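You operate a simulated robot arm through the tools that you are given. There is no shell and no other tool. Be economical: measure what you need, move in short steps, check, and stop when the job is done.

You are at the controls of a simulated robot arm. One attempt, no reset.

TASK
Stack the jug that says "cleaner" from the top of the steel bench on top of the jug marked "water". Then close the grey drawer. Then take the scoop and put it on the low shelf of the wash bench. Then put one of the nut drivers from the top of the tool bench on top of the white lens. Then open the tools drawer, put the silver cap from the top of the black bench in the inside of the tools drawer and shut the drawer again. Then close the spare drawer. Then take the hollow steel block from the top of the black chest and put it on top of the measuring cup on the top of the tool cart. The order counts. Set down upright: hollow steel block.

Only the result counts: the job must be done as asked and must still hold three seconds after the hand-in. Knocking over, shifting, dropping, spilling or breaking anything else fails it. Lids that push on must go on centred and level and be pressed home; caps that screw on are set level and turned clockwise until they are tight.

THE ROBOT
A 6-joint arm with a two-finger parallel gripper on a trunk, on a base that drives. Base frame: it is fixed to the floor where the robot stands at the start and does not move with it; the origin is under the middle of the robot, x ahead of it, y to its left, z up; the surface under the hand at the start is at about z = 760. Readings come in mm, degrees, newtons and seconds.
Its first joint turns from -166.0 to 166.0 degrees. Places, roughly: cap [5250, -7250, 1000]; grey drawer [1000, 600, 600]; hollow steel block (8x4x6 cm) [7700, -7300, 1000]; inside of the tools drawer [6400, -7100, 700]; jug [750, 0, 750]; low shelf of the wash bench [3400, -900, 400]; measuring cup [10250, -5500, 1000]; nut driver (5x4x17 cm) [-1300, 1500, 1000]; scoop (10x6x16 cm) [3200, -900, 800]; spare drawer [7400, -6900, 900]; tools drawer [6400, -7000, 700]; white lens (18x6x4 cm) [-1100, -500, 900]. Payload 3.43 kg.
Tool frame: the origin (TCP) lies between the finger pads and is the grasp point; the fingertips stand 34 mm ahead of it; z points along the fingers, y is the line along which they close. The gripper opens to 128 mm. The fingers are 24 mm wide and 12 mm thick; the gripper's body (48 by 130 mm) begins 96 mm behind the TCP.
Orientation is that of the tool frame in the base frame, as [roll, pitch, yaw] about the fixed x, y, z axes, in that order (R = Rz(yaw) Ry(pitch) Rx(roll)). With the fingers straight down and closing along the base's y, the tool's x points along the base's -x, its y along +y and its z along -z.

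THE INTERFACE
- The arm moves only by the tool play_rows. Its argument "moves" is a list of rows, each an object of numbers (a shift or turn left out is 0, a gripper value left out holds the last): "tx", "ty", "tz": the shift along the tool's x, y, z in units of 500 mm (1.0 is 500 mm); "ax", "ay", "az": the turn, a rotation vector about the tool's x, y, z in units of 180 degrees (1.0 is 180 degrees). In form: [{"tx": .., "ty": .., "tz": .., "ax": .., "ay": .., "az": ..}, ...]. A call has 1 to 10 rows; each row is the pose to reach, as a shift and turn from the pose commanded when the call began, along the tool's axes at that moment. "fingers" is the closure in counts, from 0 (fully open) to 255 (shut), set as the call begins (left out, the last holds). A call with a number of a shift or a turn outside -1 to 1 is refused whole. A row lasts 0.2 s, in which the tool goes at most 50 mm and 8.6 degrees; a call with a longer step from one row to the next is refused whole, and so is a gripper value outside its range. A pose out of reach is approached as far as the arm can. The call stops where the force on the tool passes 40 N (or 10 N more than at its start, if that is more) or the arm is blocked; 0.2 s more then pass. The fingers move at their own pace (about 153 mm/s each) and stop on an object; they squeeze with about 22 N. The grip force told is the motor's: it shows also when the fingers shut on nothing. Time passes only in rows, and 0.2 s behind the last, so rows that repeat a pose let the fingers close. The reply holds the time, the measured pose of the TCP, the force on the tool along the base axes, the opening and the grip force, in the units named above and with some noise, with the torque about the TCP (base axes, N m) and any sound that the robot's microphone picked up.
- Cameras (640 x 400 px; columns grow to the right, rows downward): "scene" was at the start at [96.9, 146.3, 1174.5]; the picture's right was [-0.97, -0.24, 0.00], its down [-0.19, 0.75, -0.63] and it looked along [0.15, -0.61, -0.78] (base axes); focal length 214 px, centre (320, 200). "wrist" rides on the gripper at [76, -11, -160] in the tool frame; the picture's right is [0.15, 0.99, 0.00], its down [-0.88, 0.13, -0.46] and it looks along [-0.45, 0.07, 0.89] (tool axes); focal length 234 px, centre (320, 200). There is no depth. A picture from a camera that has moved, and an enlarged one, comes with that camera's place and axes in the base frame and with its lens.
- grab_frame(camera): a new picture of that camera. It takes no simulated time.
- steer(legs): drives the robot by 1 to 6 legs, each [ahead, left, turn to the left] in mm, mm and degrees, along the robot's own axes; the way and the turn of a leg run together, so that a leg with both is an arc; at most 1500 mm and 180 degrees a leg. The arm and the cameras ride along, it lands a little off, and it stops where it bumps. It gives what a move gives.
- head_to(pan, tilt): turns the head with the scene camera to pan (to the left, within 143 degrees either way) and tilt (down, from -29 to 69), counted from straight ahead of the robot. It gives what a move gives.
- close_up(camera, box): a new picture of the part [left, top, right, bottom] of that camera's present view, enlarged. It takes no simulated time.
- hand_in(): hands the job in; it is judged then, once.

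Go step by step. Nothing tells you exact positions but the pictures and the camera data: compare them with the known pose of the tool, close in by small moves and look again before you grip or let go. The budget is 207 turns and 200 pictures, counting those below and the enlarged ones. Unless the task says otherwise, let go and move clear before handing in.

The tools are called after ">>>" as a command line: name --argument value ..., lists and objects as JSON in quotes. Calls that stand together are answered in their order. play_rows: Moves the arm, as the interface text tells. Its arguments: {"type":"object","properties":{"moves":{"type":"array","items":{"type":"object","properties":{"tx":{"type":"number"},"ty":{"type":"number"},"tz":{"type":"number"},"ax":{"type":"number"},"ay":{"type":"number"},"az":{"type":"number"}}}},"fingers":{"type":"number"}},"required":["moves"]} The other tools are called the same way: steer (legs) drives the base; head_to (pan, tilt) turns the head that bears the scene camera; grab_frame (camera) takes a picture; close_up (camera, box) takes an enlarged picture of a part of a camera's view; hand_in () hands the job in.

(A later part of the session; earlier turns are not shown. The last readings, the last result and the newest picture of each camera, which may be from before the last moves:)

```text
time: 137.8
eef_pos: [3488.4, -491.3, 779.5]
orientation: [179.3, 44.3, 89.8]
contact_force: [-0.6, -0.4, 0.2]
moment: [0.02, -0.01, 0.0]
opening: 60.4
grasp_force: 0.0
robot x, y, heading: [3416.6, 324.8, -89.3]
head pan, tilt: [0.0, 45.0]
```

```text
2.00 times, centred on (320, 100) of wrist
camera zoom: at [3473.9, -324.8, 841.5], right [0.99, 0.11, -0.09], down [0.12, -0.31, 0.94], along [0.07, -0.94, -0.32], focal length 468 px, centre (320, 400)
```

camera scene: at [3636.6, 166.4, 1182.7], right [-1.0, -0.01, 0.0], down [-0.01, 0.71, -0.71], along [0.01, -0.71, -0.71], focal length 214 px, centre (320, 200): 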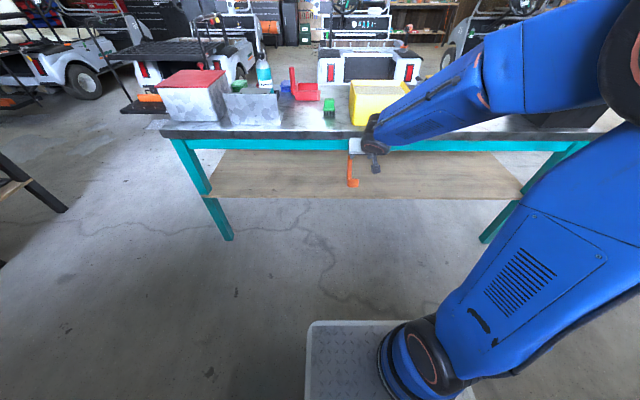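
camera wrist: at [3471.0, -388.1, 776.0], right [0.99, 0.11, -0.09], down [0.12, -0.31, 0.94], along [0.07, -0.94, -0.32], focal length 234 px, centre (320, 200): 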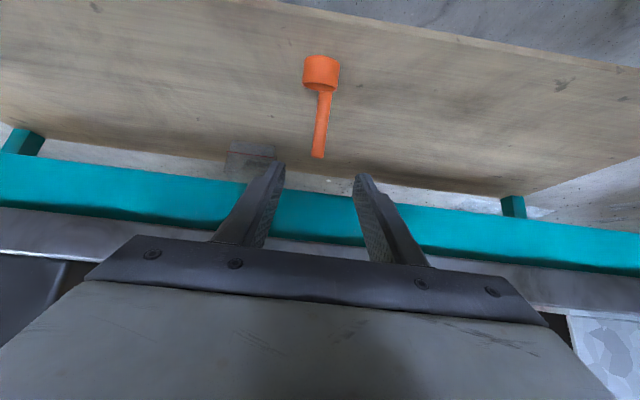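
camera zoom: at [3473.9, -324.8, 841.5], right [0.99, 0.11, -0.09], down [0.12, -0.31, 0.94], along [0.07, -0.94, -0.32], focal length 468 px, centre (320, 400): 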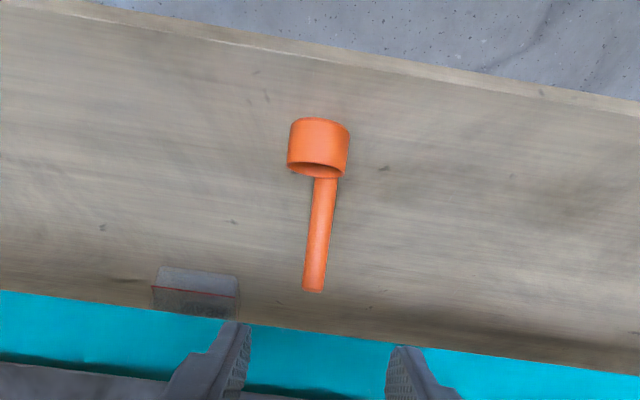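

The scoop rests stably on the low shelf (leaning, which is allowed). Next the nut driver: I tuck the arm and drive back round to the aisle at the tool bench.

>>> play_rows --moves '[{"tz": -0.085, "ty": -0.014, "ay": 0.025}, {"tz": -0.17, "ty": -0.028, "ay": 0.05}, {"tz": -0.255, "ty": -0.042, "ay": 0.075}, {"tz": -0.34, "ty": -0.056, "ay": 0.1}, {"tz": -0.424, "ty": -0.07, "ay": 0.125}, {"tz": -0.51, "ty": -0.084, "ay": 0.15}, {"tz": -0.594, "ty": -0.098, "ay": 0.175}, {"tz": -0.68, "ty": -0.112, "ay": 0.2}, {"tz": -0.764, "ty": -0.126, "ay": 0.225}, {"tz": -0.848, "ty": -0.14, "ay": 0.247}]' --fingers 0

>>> steer --legs '[[0, -1500, 0], [1500, 0, 0], [425, 0, 0], [0, -1500, 0]]'

>>> head_to --pan -90 --tilt 25

>>> grab_frame --camera "scene"

```text
time: 140.0
eef_pos: [3416.3, -192.2, 1079.4]
orientation: [179.5, -0.2, 90.3]
contact_force: [0.1, -0.7, -0.6]
moment: [0.0, -0.03, 0.03]
opening: 127.9
grasp_force: 0.1
robot x, y, heading: [3413.7, 325.3, -89.4]
head pan, tilt: [0.0, 45.0]
```

```text
time: 144.1
eef_pos: [2669.6, -207.8, 1080.3]
orientation: [179.5, -0.1, 86.8]
contact_force: [-0.4, -0.1, 0.2]
moment: [0.01, 0.0, -0.01]
opening: 128.2
grasp_force: 0.1
robot x, y, heading: [2696.7, 307.2, -92.5]
head pan, tilt: [0.0, 45.0]
stopped in leg 1: the robot was blocked; the commanded pose is now the measured one
```

```text
time: 145.8
eef_pos: [2670.0, -207.9, 1079.2]
orientation: [179.4, 0.0, 86.9]
contact_force: [-0.5, -0.1, 0.3]
moment: [0.02, 0.02, 0.02]
opening: 128.1
grasp_force: 0.0
robot x, y, heading: [2698.8, 311.5, -92.6]
head pan, tilt: [-90.0, 25.0]
```

```text
123 pictures are left
camera scene: at [2822.9, 223.5, 1213.3], right [0.05, 1.0, 0.0], down [0.42, -0.02, -0.91], along [-0.91, 0.04, -0.42], focal length 214 px, centre (320, 200)
```

scene: 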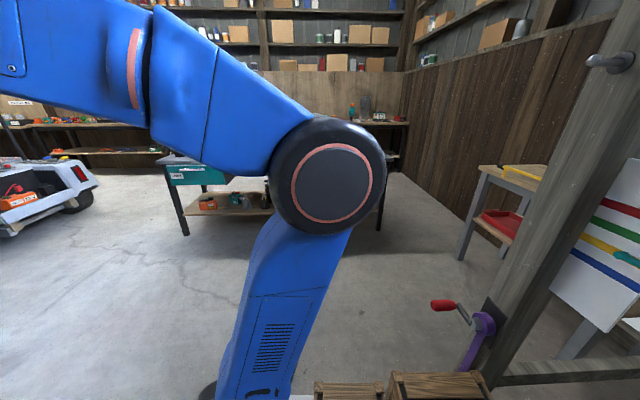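

A post behind the robot blocked the way; I move forward a bit to clear it, then continue.

>>> steer --legs '[[240, 0, 0], [0, 0, 2.6], [0, -800, 0]]'

>>> close_up --camera "scene" --box '[380, 150, 640, 400]'

```text
time: 151.9
eef_pos: [1866.0, -441.1, 1079.1]
orientation: [179.5, -0.1, 88.7]
contact_force: [0.4, 0.3, -1.1]
moment: [-0.01, -0.01, 0.03]
opening: 128.0
grasp_force: 0.0
robot x, y, heading: [1878.8, 74.8, -90.9]
head pan, tilt: [-90.0, 25.0]
```

```text
1.60 times, centred on (510, 275) of scene
camera zoom: at [2004.6, -6.0, 1213.3], right [0.01, 1.0, 0.0], down [0.42, -0.01, -0.91], along [-0.91, 0.01, -0.42], focal length 343 px, centre (16, 80)
```

zoom: 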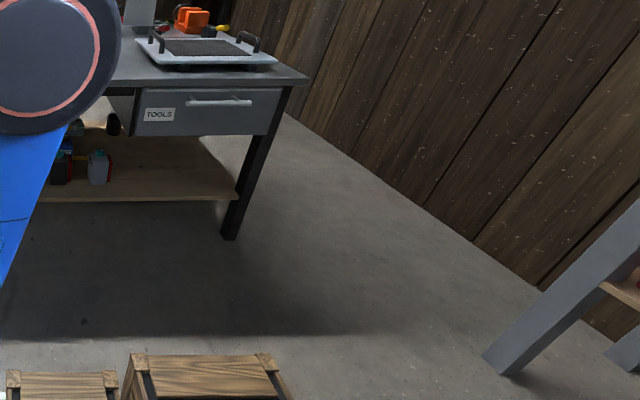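

>>> steer --legs '[[1500, 0, 0], [175, 0, 0], [0, 0, 0.9], [0, -1500, 0], [0, -600, 0]]'

>>> head_to --pan -120 --tilt 20

>>> grab_frame --camera "scene"

```text
time: 170.7
eef_pos: [-246.6, -2152.4, 1079.5]
orientation: [179.5, -0.1, 91.8]
contact_force: [0.0, 0.0, 0.6]
moment: [0.04, 0.0, -0.01]
opening: 127.8
grasp_force: 0.1
robot x, y, heading: [-263.1, -1630.9, -87.8]
head pan, tilt: [-90.0, 25.0]
```

```text
time: 171.7
eef_pos: [-245.5, -2152.4, 1079.0]
orientation: [179.5, -0.1, 91.9]
contact_force: [0.4, -0.6, 0.0]
moment: [0.0, 0.0, -0.01]
opening: 127.8
grasp_force: 0.1
robot x, y, heading: [-258.8, -1636.0, -87.7]
head pan, tilt: [-120.0, 20.0]
```

```text
121 pictures are left
camera scene: at [-122.0, -1662.7, 1221.4], right [0.46, 0.89, 0.0], down [0.3, -0.16, -0.94], along [-0.83, 0.44, -0.34], focal length 214 px, centre (320, 200)
```

scene: 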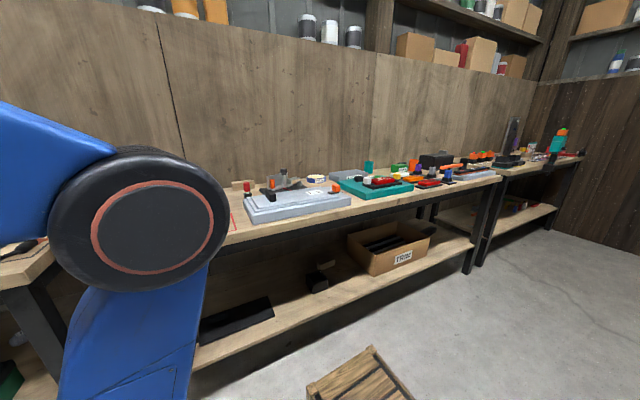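

>>> steer --legs '[[0, 60, 0], [0, 0, -92.2], [0, -1150, 0]]'

>>> head_to --pan 0 --tilt 25

>>> grab_frame --camera "scene"

>>> grab_frame --camera "wrist"

```text
time: 182.1
eef_pos: [-715.8, -473.9, 1079.5]
orientation: [179.5, -0.1, -0.2]
contact_force: [0.2, 1.1, 0.7]
moment: [0.01, 0.03, 0.0]
opening: 127.8
grasp_force: 0.1
robot x, y, heading: [-198.1, -475.2, -179.8]
head pan, tilt: [-120.0, 20.0]
```

```text
time: 184.1
eef_pos: [-715.8, -473.2, 1079.9]
orientation: [179.4, -0.1, -0.1]
contact_force: [0.7, 0.2, -0.3]
moment: [0.03, 0.0, 0.01]
opening: 128.2
grasp_force: 0.1
robot x, y, heading: [-195.6, -477.4, -179.7]
head pan, tilt: [0.0, 25.0]
```

```text
120 pictures are left
camera scene: at [-370.0, -697.3, 1213.3], right [0.0, 1.0, 0.0], down [0.42, 0.0, -0.91], along [-0.91, 0.0, -0.42], focal length 214 px, centre (320, 200)
```

scene: 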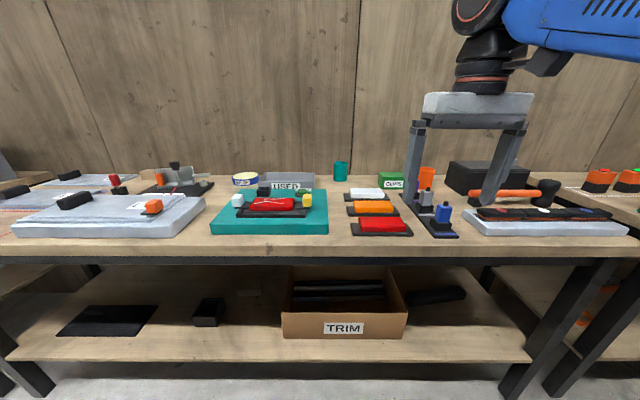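

```text
119 pictures are left
camera wrist: at [-641.3, -460.1, 1239.9], right [0.14, -0.99, 0.01], down [-0.88, -0.12, 0.46], along [-0.45, -0.07, -0.89], focal length 234 px, centre (320, 200)
```

wrist: 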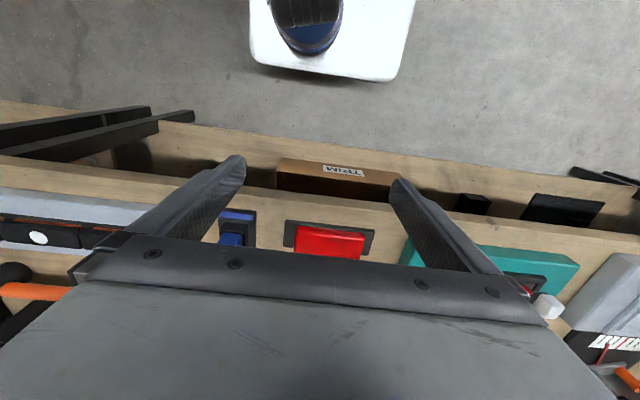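

I see the white, orange and red lenses on the bench at about y −530. I zoom in on the white lens, then go look at the nut drivers.

>>> close_up --camera "scene" --box '[320, 150, 480, 250]'

>>> steer --legs '[[0, -1500, 0], [0, -480, 0]]'

>>> grab_frame --camera "scene"

>>> grab_frame --camera "wrist"

```text
4.00 times, centred on (400, 200) of scene
camera zoom: at [-370.0, -697.3, 1213.3], right [0.0, 1.0, 0.0], down [0.42, 0.0, -0.91], along [-0.91, 0.0, -0.42], focal length 858 px, centre (0, 200)
```

zoom: 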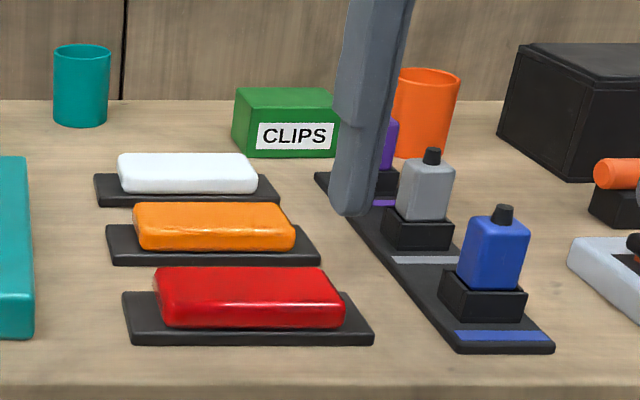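

```text
time: 193.9
eef_pos: [-728.5, 1499.7, 1078.5]
orientation: [179.5, -0.2, 0.2]
contact_force: [0.2, -0.2, 0.4]
moment: [0.03, 0.0, 0.0]
opening: 128.2
grasp_force: 0.1
robot x, y, heading: [-205.4, 1502.0, -179.4]
head pan, tilt: [0.0, 25.0]
```

```text
117 pictures are left
camera scene: at [-380.5, 1278.7, 1213.3], right [-0.01, 1.0, 0.0], down [0.42, 0.01, -0.91], along [-0.91, -0.01, -0.42], focal length 214 px, centre (320, 200)
```

scene: 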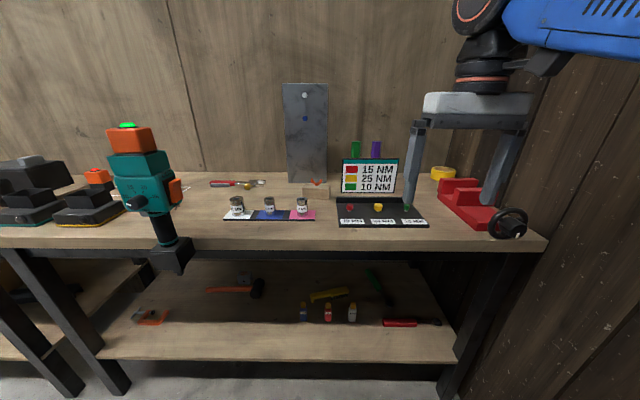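

```text
116 pictures are left
camera wrist: at [-653.9, 1513.6, 1239.9], right [0.15, -0.99, 0.01], down [-0.88, -0.13, 0.46], along [-0.45, -0.08, -0.89], focal length 234 px, centre (320, 200)
```

wrist: 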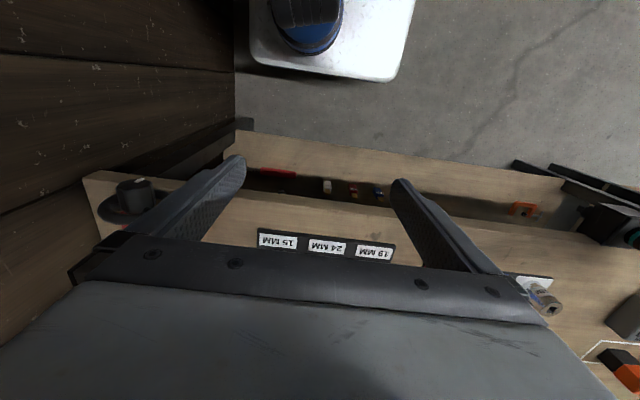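

>>> close_up --camera "scene" --box '[280, 130, 440, 240]'

>>> close_up --camera "scene" --box '[280, 270, 460, 335]'

```text
3.64 times, centred on (360, 185) of scene
camera zoom: at [-380.5, 1278.7, 1213.3], right [-0.01, 1.0, 0.0], down [0.42, 0.01, -0.91], along [-0.91, -0.01, -0.42], focal length 780 px, centre (174, 254)
```

zoom: 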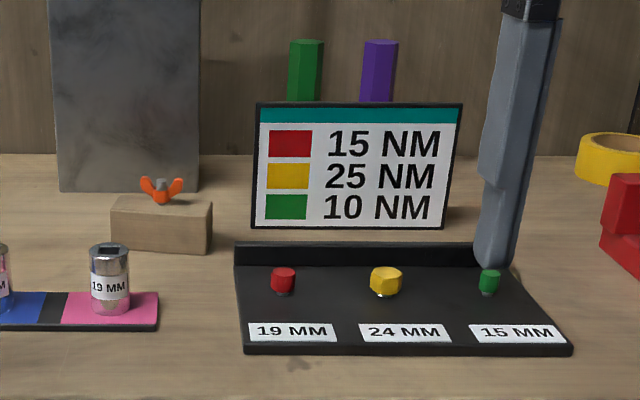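

```text
3.56 times, centred on (370, 302) of scene
camera zoom: at [-380.5, 1278.7, 1213.3], right [-0.01, 1.0, 0.0], down [0.42, 0.01, -0.91], along [-0.91, -0.01, -0.42], focal length 763 px, centre (142, -164)
```

zoom: 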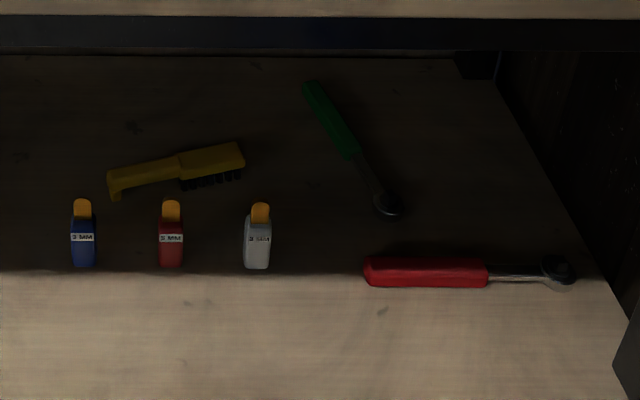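

The nut drivers look like the green and purple handles behind the "NM" board. I raise and extend the hand to look down behind the board.

>>> play_rows --moves '[{"tx": -0.06, "tz": -0.04}, {"tx": -0.14, "tz": -0.08}, {"tx": -0.22, "tz": -0.12}, {"tx": -0.3, "tz": -0.14}, {"tx": -0.38, "tz": -0.16}, {"tx": -0.44, "tz": -0.16}]'

>>> grab_frame --camera "wrist"

>>> grab_frame --camera "scene"

```text
time: 195.3
eef_pos: [-946.5, 1499.2, 1159.5]
orientation: [179.5, -0.1, 0.2]
contact_force: [0.4, -0.1, 0.2]
moment: [-0.03, 0.08, 0.01]
opening: 127.9
grasp_force: 0.1
robot x, y, heading: [-210.5, 1496.6, -179.1]
head pan, tilt: [0.0, 25.0]
```

```text
113 pictures are left
camera wrist: at [-871.4, 1512.7, 1319.2], right [0.15, -0.99, 0.01], down [-0.88, -0.13, 0.46], along [-0.45, -0.08, -0.89], focal length 234 px, centre (320, 200)
```

wrist: 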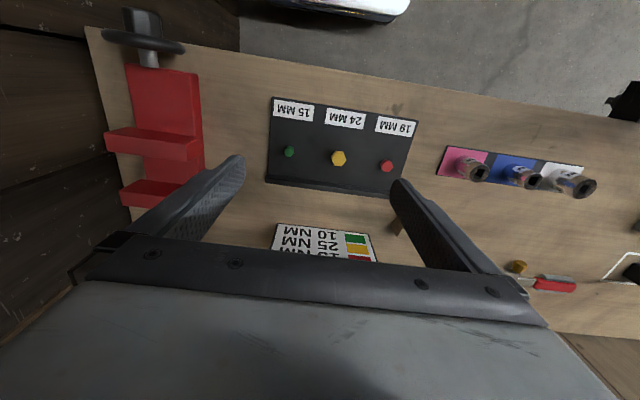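

```text
112 pictures are left
camera scene: at [-380.2, 1278.7, 1213.3], right [-0.01, 1.0, 0.0], down [0.42, 0.01, -0.91], along [-0.91, -0.01, -0.42], focal length 214 px, centre (320, 200)
```

scene: 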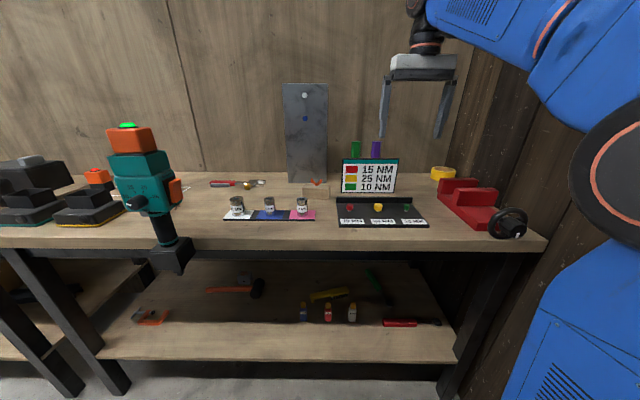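

Bench top is z≈877 and the nut driver handles stand near x≈−1347, y≈1426/1516. I drive 220 mm closer and look again.

>>> steer --legs '[[220, 0, 0]]'

>>> grab_frame --camera "wrist"

>>> close_up --camera "scene" --box '[280, 100, 480, 240]'

```text
time: 197.0
eef_pos: [-1163.6, 1494.1, 1157.9]
orientation: [179.4, -0.1, 0.3]
contact_force: [-0.8, 1.0, 0.0]
moment: [-0.03, 0.02, -0.02]
opening: 128.2
grasp_force: 0.0
robot x, y, heading: [-429.3, 1495.5, -178.8]
head pan, tilt: [0.0, 25.0]
```

```text
111 pictures are left
camera wrist: at [-1088.9, 1508.8, 1318.7], right [0.15, -0.99, 0.01], down [-0.88, -0.13, 0.46], along [-0.45, -0.08, -0.89], focal length 234 px, centre (320, 200)
```

wrist: 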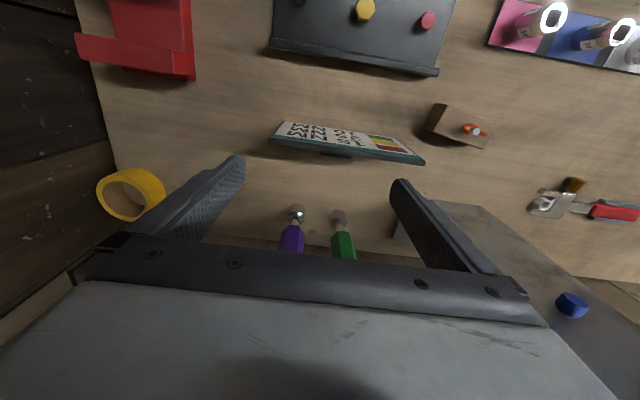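

```text
2.86 times, centred on (380, 170) of scene
camera zoom: at [-597.6, 1275.5, 1213.3], right [-0.01, 1.0, 0.0], down [0.42, 0.01, -0.91], along [-0.91, -0.01, -0.42], focal length 613 px, centre (149, 286)
```

zoom: 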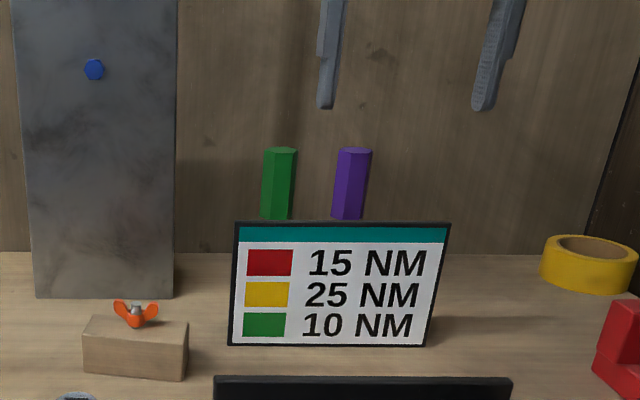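

>>> close_up --camera "wrist" --box '[260, 180, 380, 270]'

>>> play_rows --moves '[{"tx": -0.06, "tz": -0.02, "ty": -0.04}, {"tx": -0.1, "tz": -0.06, "ty": -0.04}, {"tx": -0.1, "tz": -0.06, "ty": -0.04}]' --fingers 125

>>> grab_frame --camera "wrist"

```text
4.44 times, centred on (320, 225) of wrist
camera zoom: at [-1088.9, 1508.8, 1318.7], right [0.15, -0.99, 0.01], down [-0.88, -0.13, 0.46], along [-0.45, -0.08, -0.89], focal length 1041 px, centre (320, 89)
```

zoom: 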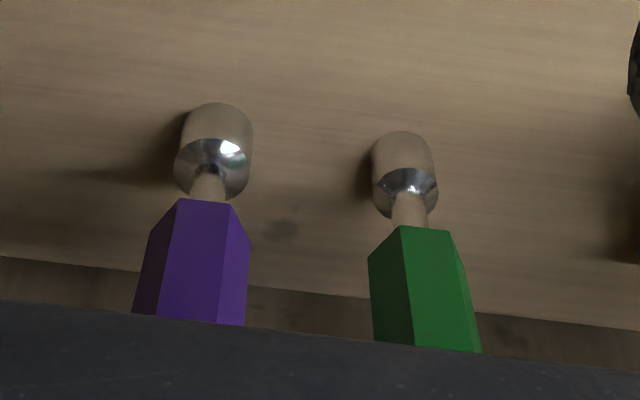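

```text
time: 197.8
eef_pos: [-1208.4, 1516.7, 1166.4]
orientation: [179.6, 0.4, 0.4]
contact_force: [-0.3, 0.6, 0.0]
moment: [-0.03, -0.01, 0.02]
opening: 65.5
grasp_force: 0.0
out of reach, approached as far as the arm can: row 2, 3
robot x, y, heading: [-431.4, 1498.4, -179.2]
head pan, tilt: [0.0, 25.0]
```

```text
108 pictures are left
camera wrist: at [-1134.6, 1529.5, 1326.0], right [0.15, -0.99, 0.01], down [-0.88, -0.13, 0.46], along [-0.46, -0.08, -0.89], focal length 234 px, centre (320, 200)
```

wrist: 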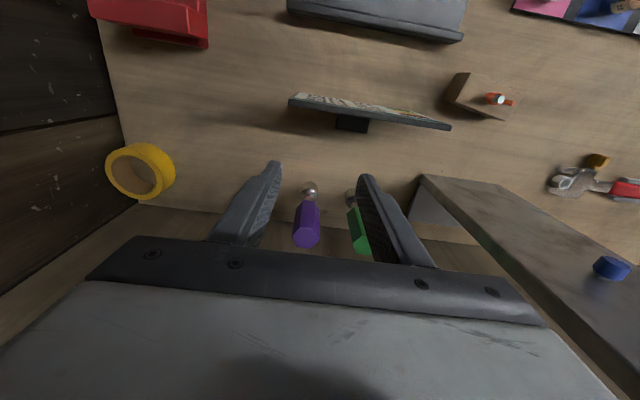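

The drivers stand on their sockets (38 mm). I come down behind the board and then slide onto the purple handle.

>>> play_rows --moves '[{"tx": -0.036, "tz": 0.05}, {"tx": -0.072, "tz": 0.1}, {"tx": -0.11, "tz": 0.15}, {"tx": -0.15, "tz": 0.2}, {"tx": -0.15, "tz": 0.26}, {"tx": -0.15, "tz": 0.3}, {"tx": -0.15, "tz": 0.3}]'

>>> grab_frame --camera "wrist"

>>> close_up --camera "scene" --box '[280, 100, 480, 240]'

```text
time: 199.4
eef_pos: [-1285.6, 1510.0, 1014.1]
orientation: [179.4, -0.1, 0.3]
contact_force: [-0.7, -0.3, 0.0]
moment: [-0.04, -0.01, 0.01]
opening: 65.4
grasp_force: 0.1
robot x, y, heading: [-427.4, 1495.7, -179.3]
head pan, tilt: [0.0, 25.0]
```

```text
107 pictures are left
camera wrist: at [-1211.8, 1525.5, 1174.7], right [0.15, -0.99, 0.01], down [-0.88, -0.13, 0.46], along [-0.45, -0.08, -0.89], focal length 234 px, centre (320, 200)
```

wrist: 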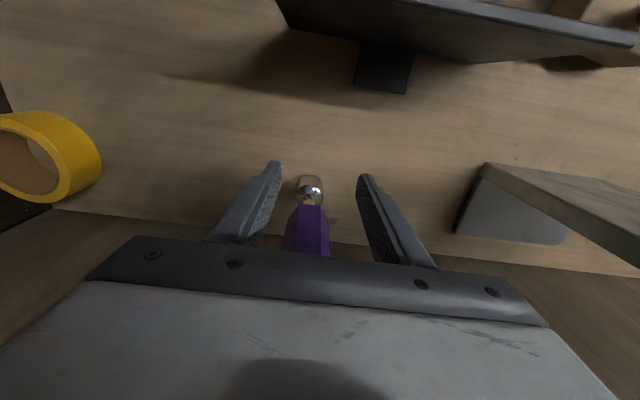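

```text
2.86 times, centred on (380, 170) of scene
camera zoom: at [-597.6, 1275.5, 1213.3], right [-0.01, 1.0, 0.0], down [0.42, 0.01, -0.91], along [-0.91, -0.01, -0.42], focal length 613 px, centre (149, 286)
```

zoom: 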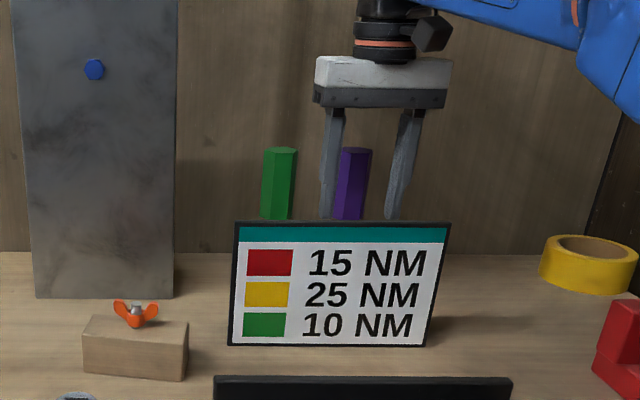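

>>> play_rows --moves '[{"tx": -0.03}, {"tx": -0.06}, {"tx": -0.09}, {"tx": -0.112}, {"tx": -0.112}]'

>>> grab_frame --camera "wrist"

>>> close_up --camera "scene" --box '[280, 100, 480, 240]'

```text
time: 200.6
eef_pos: [-1343.2, 1513.6, 1018.3]
orientation: [179.5, -0.1, 0.3]
contact_force: [0.6, 0.8, -0.4]
moment: [-0.01, 0.0, 0.01]
opening: 65.3
grasp_force: 0.1
robot x, y, heading: [-424.2, 1500.1, -179.5]
head pan, tilt: [0.0, 25.0]
```

```text
105 pictures are left
camera wrist: at [-1269.1, 1527.7, 1178.0], right [0.15, -0.99, 0.01], down [-0.88, -0.13, 0.46], along [-0.45, -0.08, -0.89], focal length 234 px, centre (320, 200)
```

wrist: 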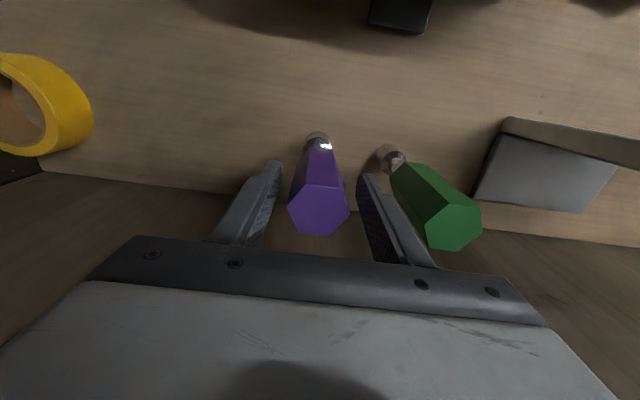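

```text
2.86 times, centred on (380, 170) of scene
camera zoom: at [-597.6, 1275.5, 1213.3], right [-0.01, 1.0, 0.0], down [0.42, 0.01, -0.91], along [-0.91, -0.01, -0.42], focal length 613 px, centre (149, 286)
```

zoom: 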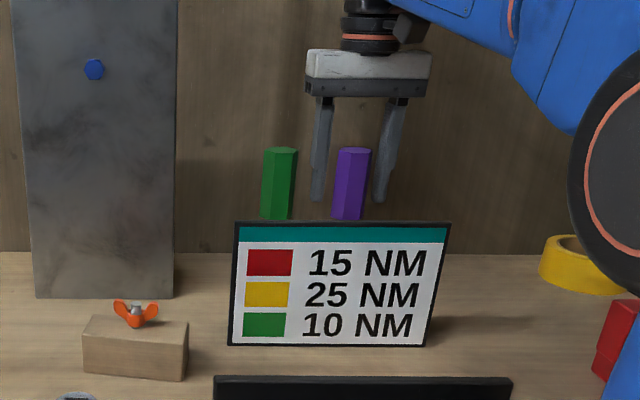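

Centred, but the handle's hex corners face the fingers, so I turn 30° to grip flats and close.

>>> play_rows --moves '[{"az": 0.045}, {"az": 0.09}, {"az": 0.135}, {"az": 0.167}, {"az": 0.167}]'

>>> grab_frame --camera "wrist"

```text
time: 201.8
eef_pos: [-1342.1, 1513.6, 1016.4]
orientation: [179.5, -0.3, -29.8]
contact_force: [-0.6, 0.4, 1.2]
moment: [0.02, 0.0, -0.03]
opening: 65.2
grasp_force: 0.0
robot x, y, heading: [-427.5, 1499.2, -179.0]
head pan, tilt: [0.0, 25.0]
```

```text
103 pictures are left
camera wrist: at [-1272.7, 1486.8, 1176.6], right [-0.36, -0.93, 0.01], down [-0.83, 0.33, 0.45], along [-0.42, 0.16, -0.89], focal length 234 px, centre (320, 200)
```

wrist: 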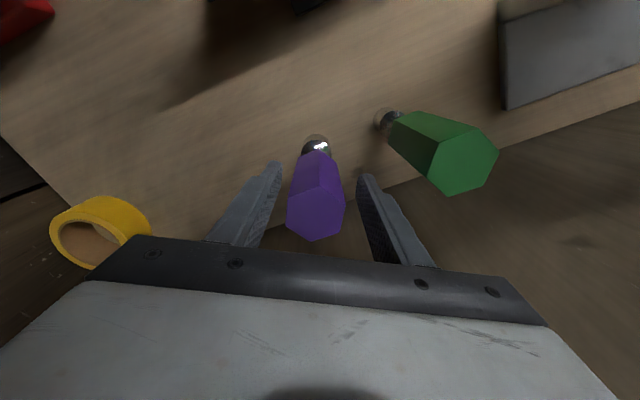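

Now flats face the fingers. I close and lift.

>>> play_rows --moves '[{}, {}, {}, {}]' --fingers 255

>>> play_rows --moves '[{"tz": -0.01}, {"tz": -0.03}, {"tz": -0.06}, {"tz": -0.08}, {"tz": -0.08}]'

>>> grab_frame --camera "wrist"

>>> close_up --camera "scene" --box '[280, 80, 480, 220]'

```text
time: 202.8
eef_pos: [-1343.1, 1512.9, 1016.8]
orientation: [179.6, -0.3, -29.8]
contact_force: [-0.9, 2.1, 7.3]
moment: [0.43, 0.0, 0.03]
opening: 35.7
grasp_force: 21.9
robot x, y, heading: [-424.5, 1497.1, -179.3]
head pan, tilt: [0.0, 25.0]
```

```text
time: 204.0
eef_pos: [-1342.2, 1514.9, 1055.0]
orientation: [179.6, -0.2, -29.8]
contact_force: [-0.1, -0.5, -3.1]
moment: [-0.04, 0.03, -0.02]
opening: 35.9
grasp_force: 21.8
robot x, y, heading: [-429.5, 1501.9, -179.3]
head pan, tilt: [0.0, 25.0]
```

```text
102 pictures are left
camera wrist: at [-1272.9, 1489.3, 1215.7], right [-0.36, -0.93, 0.01], down [-0.83, 0.33, 0.45], along [-0.42, 0.16, -0.89], focal length 234 px, centre (320, 200)
```

wrist: 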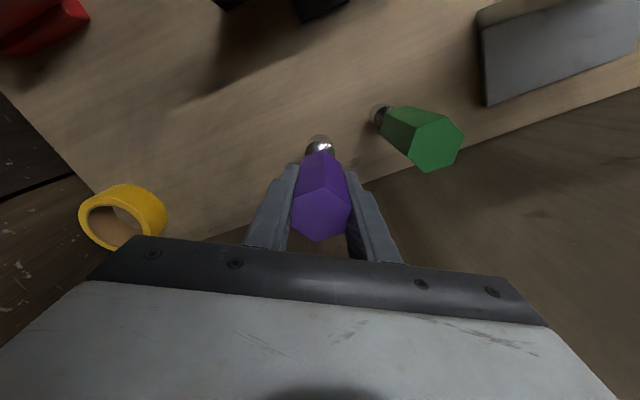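

```text
2.86 times, centred on (380, 150) of scene
camera zoom: at [-597.7, 1275.4, 1213.3], right [-0.01, 1.0, 0.0], down [0.42, 0.01, -0.91], along [-0.91, -0.01, -0.42], focal length 613 px, centre (149, 343)
```

zoom: 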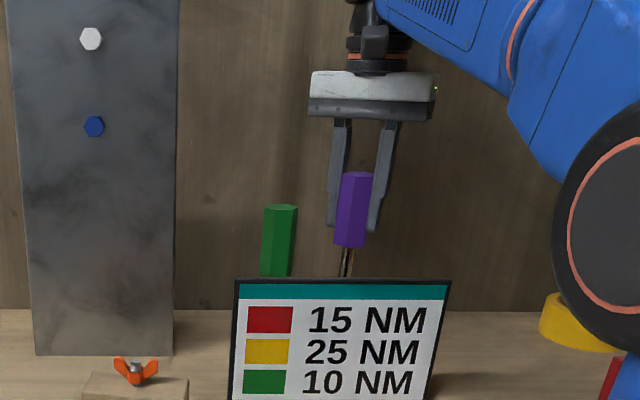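

Held. I lift as high as reach allows while edging back, to clear the board.

>>> play_rows --moves '[{"tx": 0.03, "ty": 0.017, "tz": -0.02}, {"tx": 0.06, "ty": 0.034, "tz": -0.04}, {"tx": 0.06, "ty": 0.034, "tz": -0.08}, {"tx": 0.06, "ty": 0.034, "tz": -0.13}, {"tx": 0.06, "ty": 0.034, "tz": -0.17}]'

```text
time: 205.2
eef_pos: [-1315.9, 1484.2, 1139.1]
orientation: [179.3, 0.2, -29.8]
contact_force: [-1.0, 0.8, -2.2]
moment: [-0.04, 0.02, -0.03]
opening: 35.5
grasp_force: 21.8
out of reach, approached as far as the arm can: row 5
robot x, y, heading: [-426.5, 1500.4, -179.2]
head pan, tilt: [0.0, 25.0]
```

>>> play_rows --moves '[{"tx": 0.025, "ty": -0.05, "tz": 0.0}, {"tx": 0.04, "ty": -0.06, "tz": -0.04}, {"tx": 0.04, "ty": -0.06, "tz": -0.08}, {"tx": 0.04, "ty": -0.06, "tz": -0.08}]'

>>> close_up --camera "scene" --box '[280, 60, 480, 200]'

```text
time: 206.2
eef_pos: [-1286.3, 1499.8, 1147.5]
orientation: [179.6, 0.0, -29.8]
contact_force: [-0.1, -0.3, -2.3]
moment: [0.02, 0.0, -0.01]
opening: 35.7
grasp_force: 21.7
out of reach, approached as far as the arm can: row 2, 3, 4
robot x, y, heading: [-422.1, 1499.9, -179.0]
head pan, tilt: [0.0, 25.0]
```

```text
2.86 times, centred on (380, 130) of scene
camera zoom: at [-597.7, 1275.4, 1213.3], right [-0.01, 1.0, 0.0], down [0.42, 0.01, -0.91], along [-0.91, -0.01, -0.42], focal length 613 px, centre (149, 400)
```

zoom: 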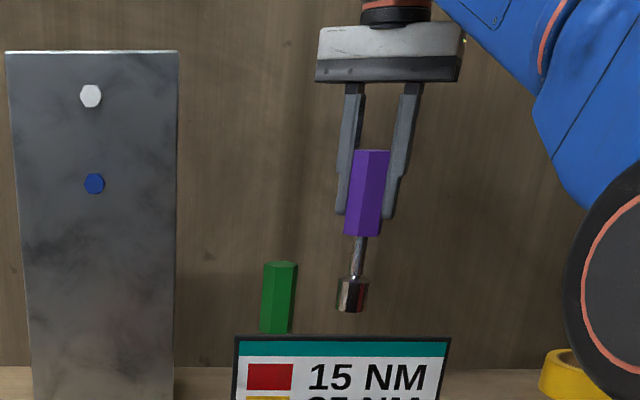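

>>> play_rows --moves '[{"tx": 0.017, "ty": -0.01, "tz": -0.01}, {"tx": 0.035, "ty": -0.02, "tz": -0.022}, {"tx": 0.07, "ty": -0.04, "tz": -0.04}, {"tx": 0.12, "ty": -0.07, "tz": -0.05}, {"tx": 0.19, "ty": -0.11, "tz": -0.06}, {"tx": 0.26, "ty": -0.15, "tz": -0.06}]'

>>> close_up --camera "scene" --box '[280, 60, 480, 200]'

```text
time: 207.6
eef_pos: [-1135.9, 1503.1, 1172.8]
orientation: [179.4, 0.0, -29.8]
contact_force: [-1.3, -0.9, -3.5]
moment: [0.0, -0.13, 0.02]
opening: 35.6
grasp_force: 21.7
out of reach, approached as far as the arm can: row 2, 3, 4, 5, 6
robot x, y, heading: [-426.7, 1500.0, -179.3]
head pan, tilt: [0.0, 25.0]
```

```text
2.86 times, centred on (380, 130) of scene
camera zoom: at [-598.1, 1275.4, 1213.2], right [-0.01, 1.0, 0.0], down [0.42, 0.01, -0.91], along [-0.91, -0.01, -0.42], focal length 613 px, centre (149, 400)
```

zoom: 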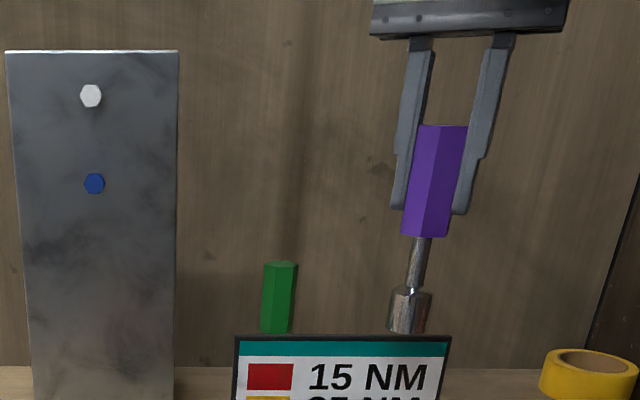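

>>> play_rows --moves '[{"tx": 0.07, "ty": -0.04}, {"tx": 0.145, "ty": -0.083}, {"tx": 0.22, "ty": -0.126}, {"tx": 0.295, "ty": -0.17}, {"tx": 0.37, "ty": -0.213}, {"tx": 0.443, "ty": -0.256}]'

>>> steer --legs '[[-220, 0, 0], [0, 0, -0.8], [0, 1500, 0], [0, 520, 0], [0, 0, 0.5], [180, 0, 0]]'

>>> head_to --pan 0 --tilt 30

>>> grab_frame --camera "scene"

>>> grab_frame --camera "wrist"

```text
time: 209.0
eef_pos: [-895.3, 1497.5, 1135.6]
orientation: [179.2, 0.1, -29.7]
contact_force: [0.1, -0.6, -2.3]
moment: [0.05, -0.07, 0.02]
opening: 35.6
grasp_force: 22.1
out of reach, approached as far as the arm can: row 2, 3, 4, 5, 6
robot x, y, heading: [-426.8, 1499.0, -179.1]
head pan, tilt: [0.0, 25.0]
```

```text
time: 222.2
eef_pos: [-908.5, -517.8, 1135.2]
orientation: [179.0, 0.3, -32.1]
contact_force: [-0.3, 0.2, -2.7]
moment: [-0.01, 0.0, -0.03]
opening: 35.8
grasp_force: 22.0
robot x, y, heading: [-442.1, -536.2, 178.5]
head pan, tilt: [0.0, 25.0]
```

```text
time: 222.9
eef_pos: [-907.2, -518.6, 1135.5]
orientation: [179.1, 0.3, -32.1]
contact_force: [0.0, -0.6, -2.6]
moment: [-0.03, 0.01, 0.02]
opening: 35.6
grasp_force: 21.9
robot x, y, heading: [-436.5, -538.6, 178.4]
head pan, tilt: [0.0, 30.0]
```

```text
98 pictures are left
camera scene: at [-617.3, -750.7, 1205.4], right [0.03, 1.0, 0.0], down [0.5, -0.01, -0.87], along [-0.87, 0.02, -0.5], focal length 214 px, centre (320, 200)
```

scene: 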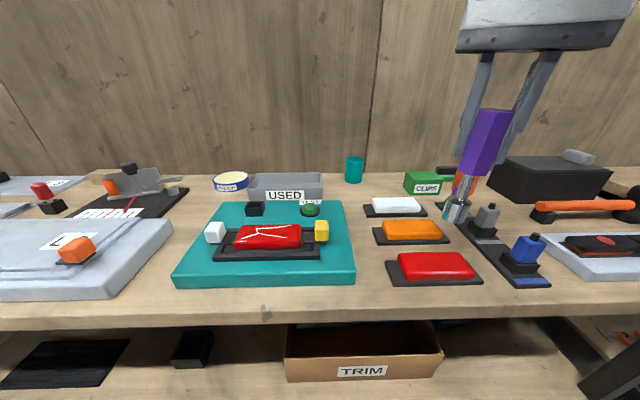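

```text
97 pictures are left
camera wrist: at [-836.8, -545.1, 1294.7], right [-0.4, -0.92, 0.01], down [-0.81, 0.36, 0.46], along [-0.43, 0.17, -0.89], focal length 234 px, centre (320, 200)
```

wrist: 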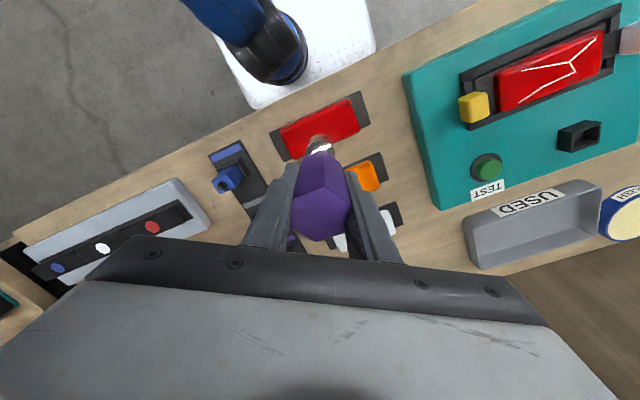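

>>> close_up --camera "scene" --box '[340, 170, 480, 290]'

>>> close_up --camera "wrist" --box '[270, 130, 430, 260]'

```text
3.33 times, centred on (410, 230) of scene
camera zoom: at [-617.3, -750.7, 1205.4], right [0.03, 1.0, 0.0], down [0.5, -0.01, -0.87], along [-0.87, 0.02, -0.5], focal length 715 px, centre (20, 100)
```

zoom: 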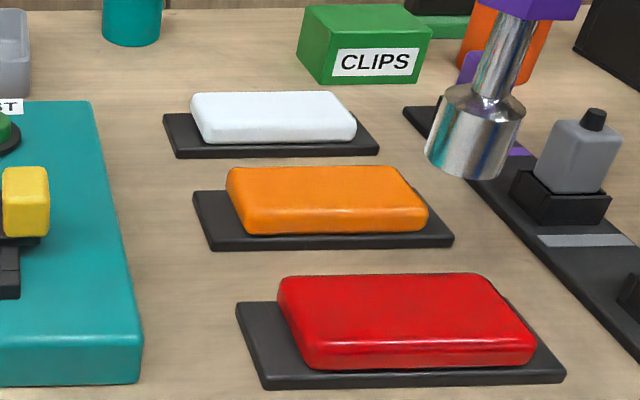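

```text
3.08 times, centred on (350, 195) of wrist
camera zoom: at [-836.8, -545.1, 1294.7], right [-0.4, -0.92, 0.01], down [-0.81, 0.36, 0.46], along [-0.43, 0.17, -0.89], focal length 720 px, centre (228, 215)
```

zoom: 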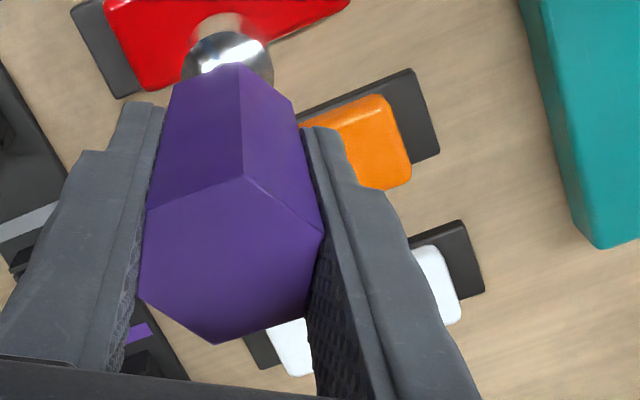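

The white lens top is at about (−1140,−521,893) by triangulation. I bring the driver above it.

>>> play_rows --moves '[{"tx": -0.065, "ty": 0.042, "tz": 0.0}, {"tx": -0.13, "ty": 0.084, "tz": 0.02}, {"tx": -0.195, "ty": 0.126, "tz": 0.04}, {"tx": -0.26, "ty": 0.168, "tz": 0.06}, {"tx": -0.325, "ty": 0.21, "tz": 0.09}, {"tx": -0.39, "ty": 0.2515, "tz": 0.12}, {"tx": -0.39, "ty": 0.2515, "tz": 0.12}]'

>>> close_up --camera "wrist" --box '[220, 60, 440, 260]'

>>> close_up --camera "scene" --box '[340, 110, 480, 230]'

```text
time: 224.5
eef_pos: [-1139.8, -520.2, 1078.9]
orientation: [179.0, 0.2, -32.0]
contact_force: [0.2, 0.1, -2.7]
moment: [0.02, -0.01, -0.01]
opening: 35.9
grasp_force: 22.5
robot x, y, heading: [-443.6, -532.7, 178.6]
head pan, tilt: [0.0, 30.0]
```

```text
2.00 times, centred on (330, 160) of wrist
camera zoom: at [-1069.2, -547.5, 1238.0], right [-0.4, -0.92, 0.01], down [-0.81, 0.36, 0.46], along [-0.43, 0.17, -0.89], focal length 468 px, centre (300, 280)
```

zoom: 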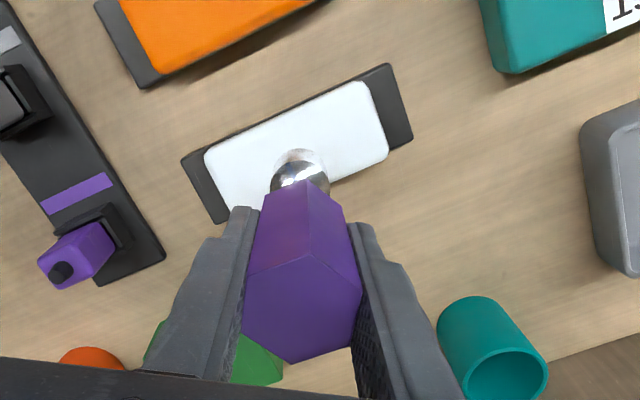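

```text
3.33 times, centred on (410, 170) of scene
camera zoom: at [-617.2, -750.7, 1205.3], right [0.03, 1.0, 0.0], down [0.5, -0.01, -0.87], along [-0.87, 0.02, -0.5], focal length 715 px, centre (20, 300)
```

zoom: 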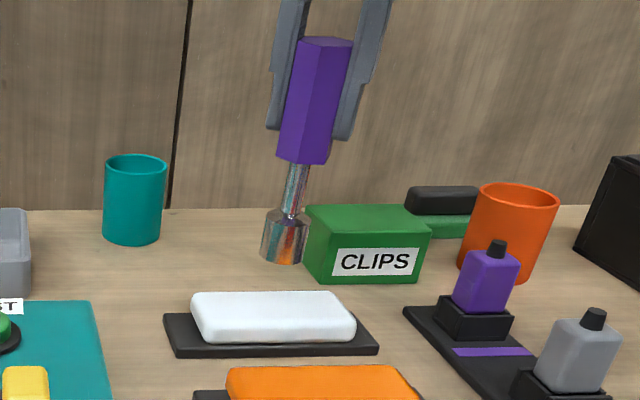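

Alignment with the lens centre is good in both views. I lower gently.

>>> play_rows --moves '[{"tz": 0.03}, {"tz": 0.055}, {"tz": 0.07}, {"tz": 0.07}]'

>>> close_up --camera "scene" --box '[340, 130, 480, 230]'

```text
time: 225.5
eef_pos: [-1140.6, -520.6, 1043.4]
orientation: [179.1, 0.2, -32.1]
contact_force: [0.7, -0.3, -2.8]
moment: [-0.04, 0.0, 0.0]
opening: 35.8
grasp_force: 22.0
robot x, y, heading: [-441.1, -537.7, 178.4]
head pan, tilt: [0.0, 30.0]
```

```text
4.00 times, centred on (410, 180) of scene
camera zoom: at [-617.3, -750.7, 1205.3], right [0.03, 1.0, 0.0], down [0.5, -0.01, -0.87], along [-0.87, 0.02, -0.5], focal length 858 px, centre (-40, 280)
```

zoom: 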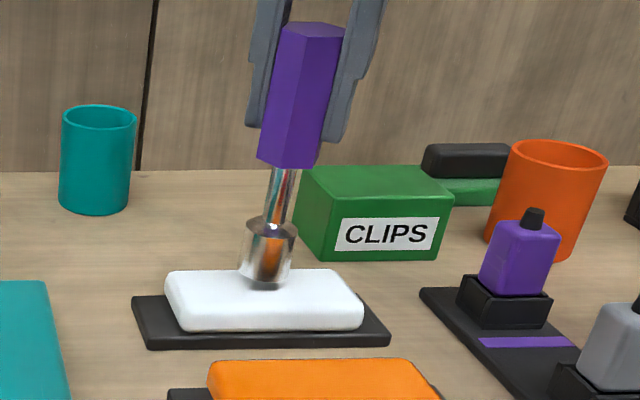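

>>> play_rows --moves '[{"tz": 0.005}, {"tz": 0.01}, {"tz": 0.014}, {"tz": 0.018}, {"tz": 0.018}]'

>>> close_up --camera "scene" --box '[340, 130, 480, 230]'

```text
time: 226.7
eef_pos: [-1141.2, -521.3, 1033.6]
orientation: [179.1, 0.2, -32.1]
contact_force: [-0.4, -1.1, -2.6]
moment: [-0.02, 0.0, 0.03]
opening: 35.9
grasp_force: 22.1
robot x, y, heading: [-441.9, -538.6, 178.4]
head pan, tilt: [0.0, 30.0]
```

```text
4.00 times, centred on (410, 180) of scene
camera zoom: at [-617.3, -750.7, 1205.3], right [0.03, 1.0, 0.0], down [0.5, -0.01, -0.87], along [-0.87, 0.02, -0.5], focal length 858 px, centre (-40, 280)
```

zoom: 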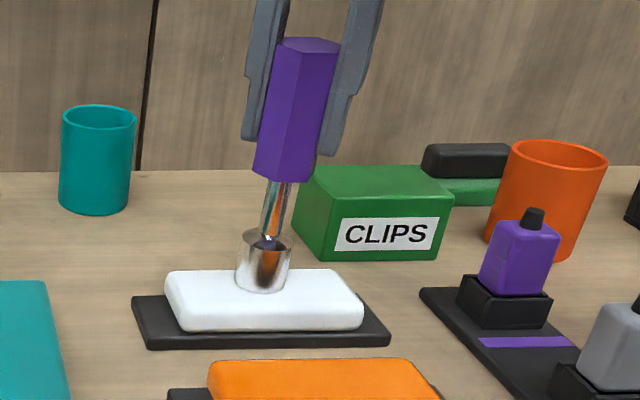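

>>> play_rows --moves '[{"tz": 0.003}, {"tz": 0.006}, {"tz": 0.009}, {"tz": 0.009}]'

>>> play_rows --moves '[{"tz": 0.001}]'

```text
time: 227.7
eef_pos: [-1140.3, -521.0, 1029.5]
orientation: [179.1, 0.2, -32.1]
contact_force: [-1.5, 0.2, 15.6]
moment: [0.17, -0.11, 0.05]
opening: 36.0
grasp_force: 21.9
robot x, y, heading: [-440.0, -534.3, 178.3]
head pan, tilt: [0.0, 30.0]
```

```text
time: 228.1
eef_pos: [-1139.9, -522.4, 1028.8]
orientation: [179.1, 0.2, -32.1]
contact_force: [0.4, 2.0, 16.3]
moment: [0.31, -0.22, 0.04]
opening: 35.7
grasp_force: 22.3
robot x, y, heading: [-437.7, -536.5, 178.6]
head pan, tilt: [0.0, 30.0]
```

Contact. I ease off slightly, release and check.

>>> play_rows --moves '[{"tz": -0.002}, {"tz": -0.002}]'

>>> play_rows --moves '[{}, {}, {}, {}]' --fingers 120

>>> close_up --camera "scene" --box '[340, 130, 480, 230]'

```text
time: 228.7
eef_pos: [-1139.9, -522.3, 1029.4]
orientation: [179.2, 0.1, -32.1]
contact_force: [1.7, -0.4, 4.5]
moment: [-0.03, -0.25, -0.03]
opening: 35.7
grasp_force: 21.7
robot x, y, heading: [-442.5, -538.2, 178.5]
head pan, tilt: [0.0, 30.0]
```

```text
time: 229.7
eef_pos: [-1140.0, -521.3, 1030.0]
orientation: [179.1, 0.1, -32.0]
contact_force: [0.7, -0.5, -0.9]
moment: [0.02, -0.01, -0.02]
opening: 67.5
grasp_force: 0.1
robot x, y, heading: [-440.7, -534.3, 178.6]
head pan, tilt: [0.0, 30.0]
```

```text
4.00 times, centred on (410, 180) of scene
camera zoom: at [-617.2, -750.7, 1205.3], right [0.03, 1.0, 0.0], down [0.5, -0.01, -0.87], along [-0.87, 0.02, -0.5], focal length 858 px, centre (-40, 280)
```

zoom: 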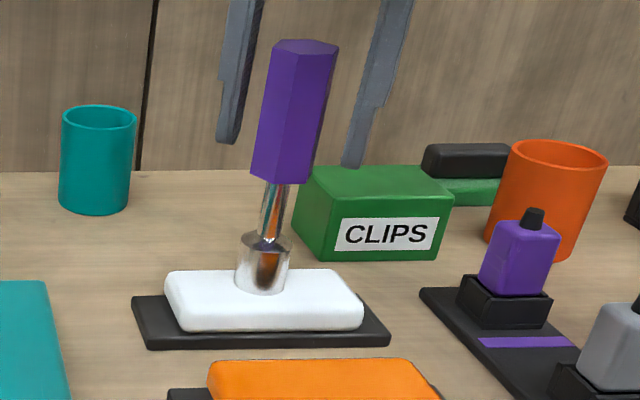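

It stands upright on the lens. I raise straight off and retract.

>>> play_rows --moves '[{"tz": -0.04}, {"tz": -0.1}, {"tz": -0.16}, {"tz": -0.22}, {"tz": -0.22}]'

>>> play_rows --moves '[{"tx": 0.06, "ty": -0.04}, {"tx": 0.13, "ty": -0.083}, {"tx": 0.205, "ty": -0.13}, {"tx": 0.28, "ty": -0.175}, {"tx": 0.35, "ty": -0.22}, {"tx": 0.42, "ty": -0.263}]'

>>> grab_frame --camera "scene"

```text
time: 230.9
eef_pos: [-1136.9, -518.1, 1141.0]
orientation: [179.1, 0.2, -32.1]
contact_force: [-0.3, -0.2, 0.5]
moment: [0.01, -0.01, -0.02]
opening: 67.7
grasp_force: 0.1
robot x, y, heading: [-442.9, -534.2, 178.5]
head pan, tilt: [0.0, 30.0]
```

```text
time: 232.3
eef_pos: [-892.8, -524.4, 1132.0]
orientation: [178.9, 0.3, -32.1]
contact_force: [-0.5, -0.2, -0.3]
moment: [0.02, -0.05, -0.01]
opening: 67.6
grasp_force: 0.0
out of reach, approached as far as the arm can: row 6
robot x, y, heading: [-441.0, -532.8, 178.4]
head pan, tilt: [0.0, 30.0]
```

```text
89 pictures are left
camera scene: at [-617.5, -750.8, 1205.3], right [0.03, 1.0, 0.0], down [0.5, -0.01, -0.87], along [-0.87, 0.02, -0.5], focal length 214 px, centre (320, 200)
```

scene: 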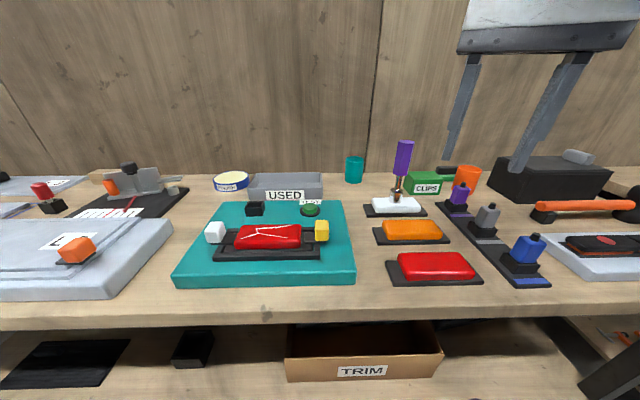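

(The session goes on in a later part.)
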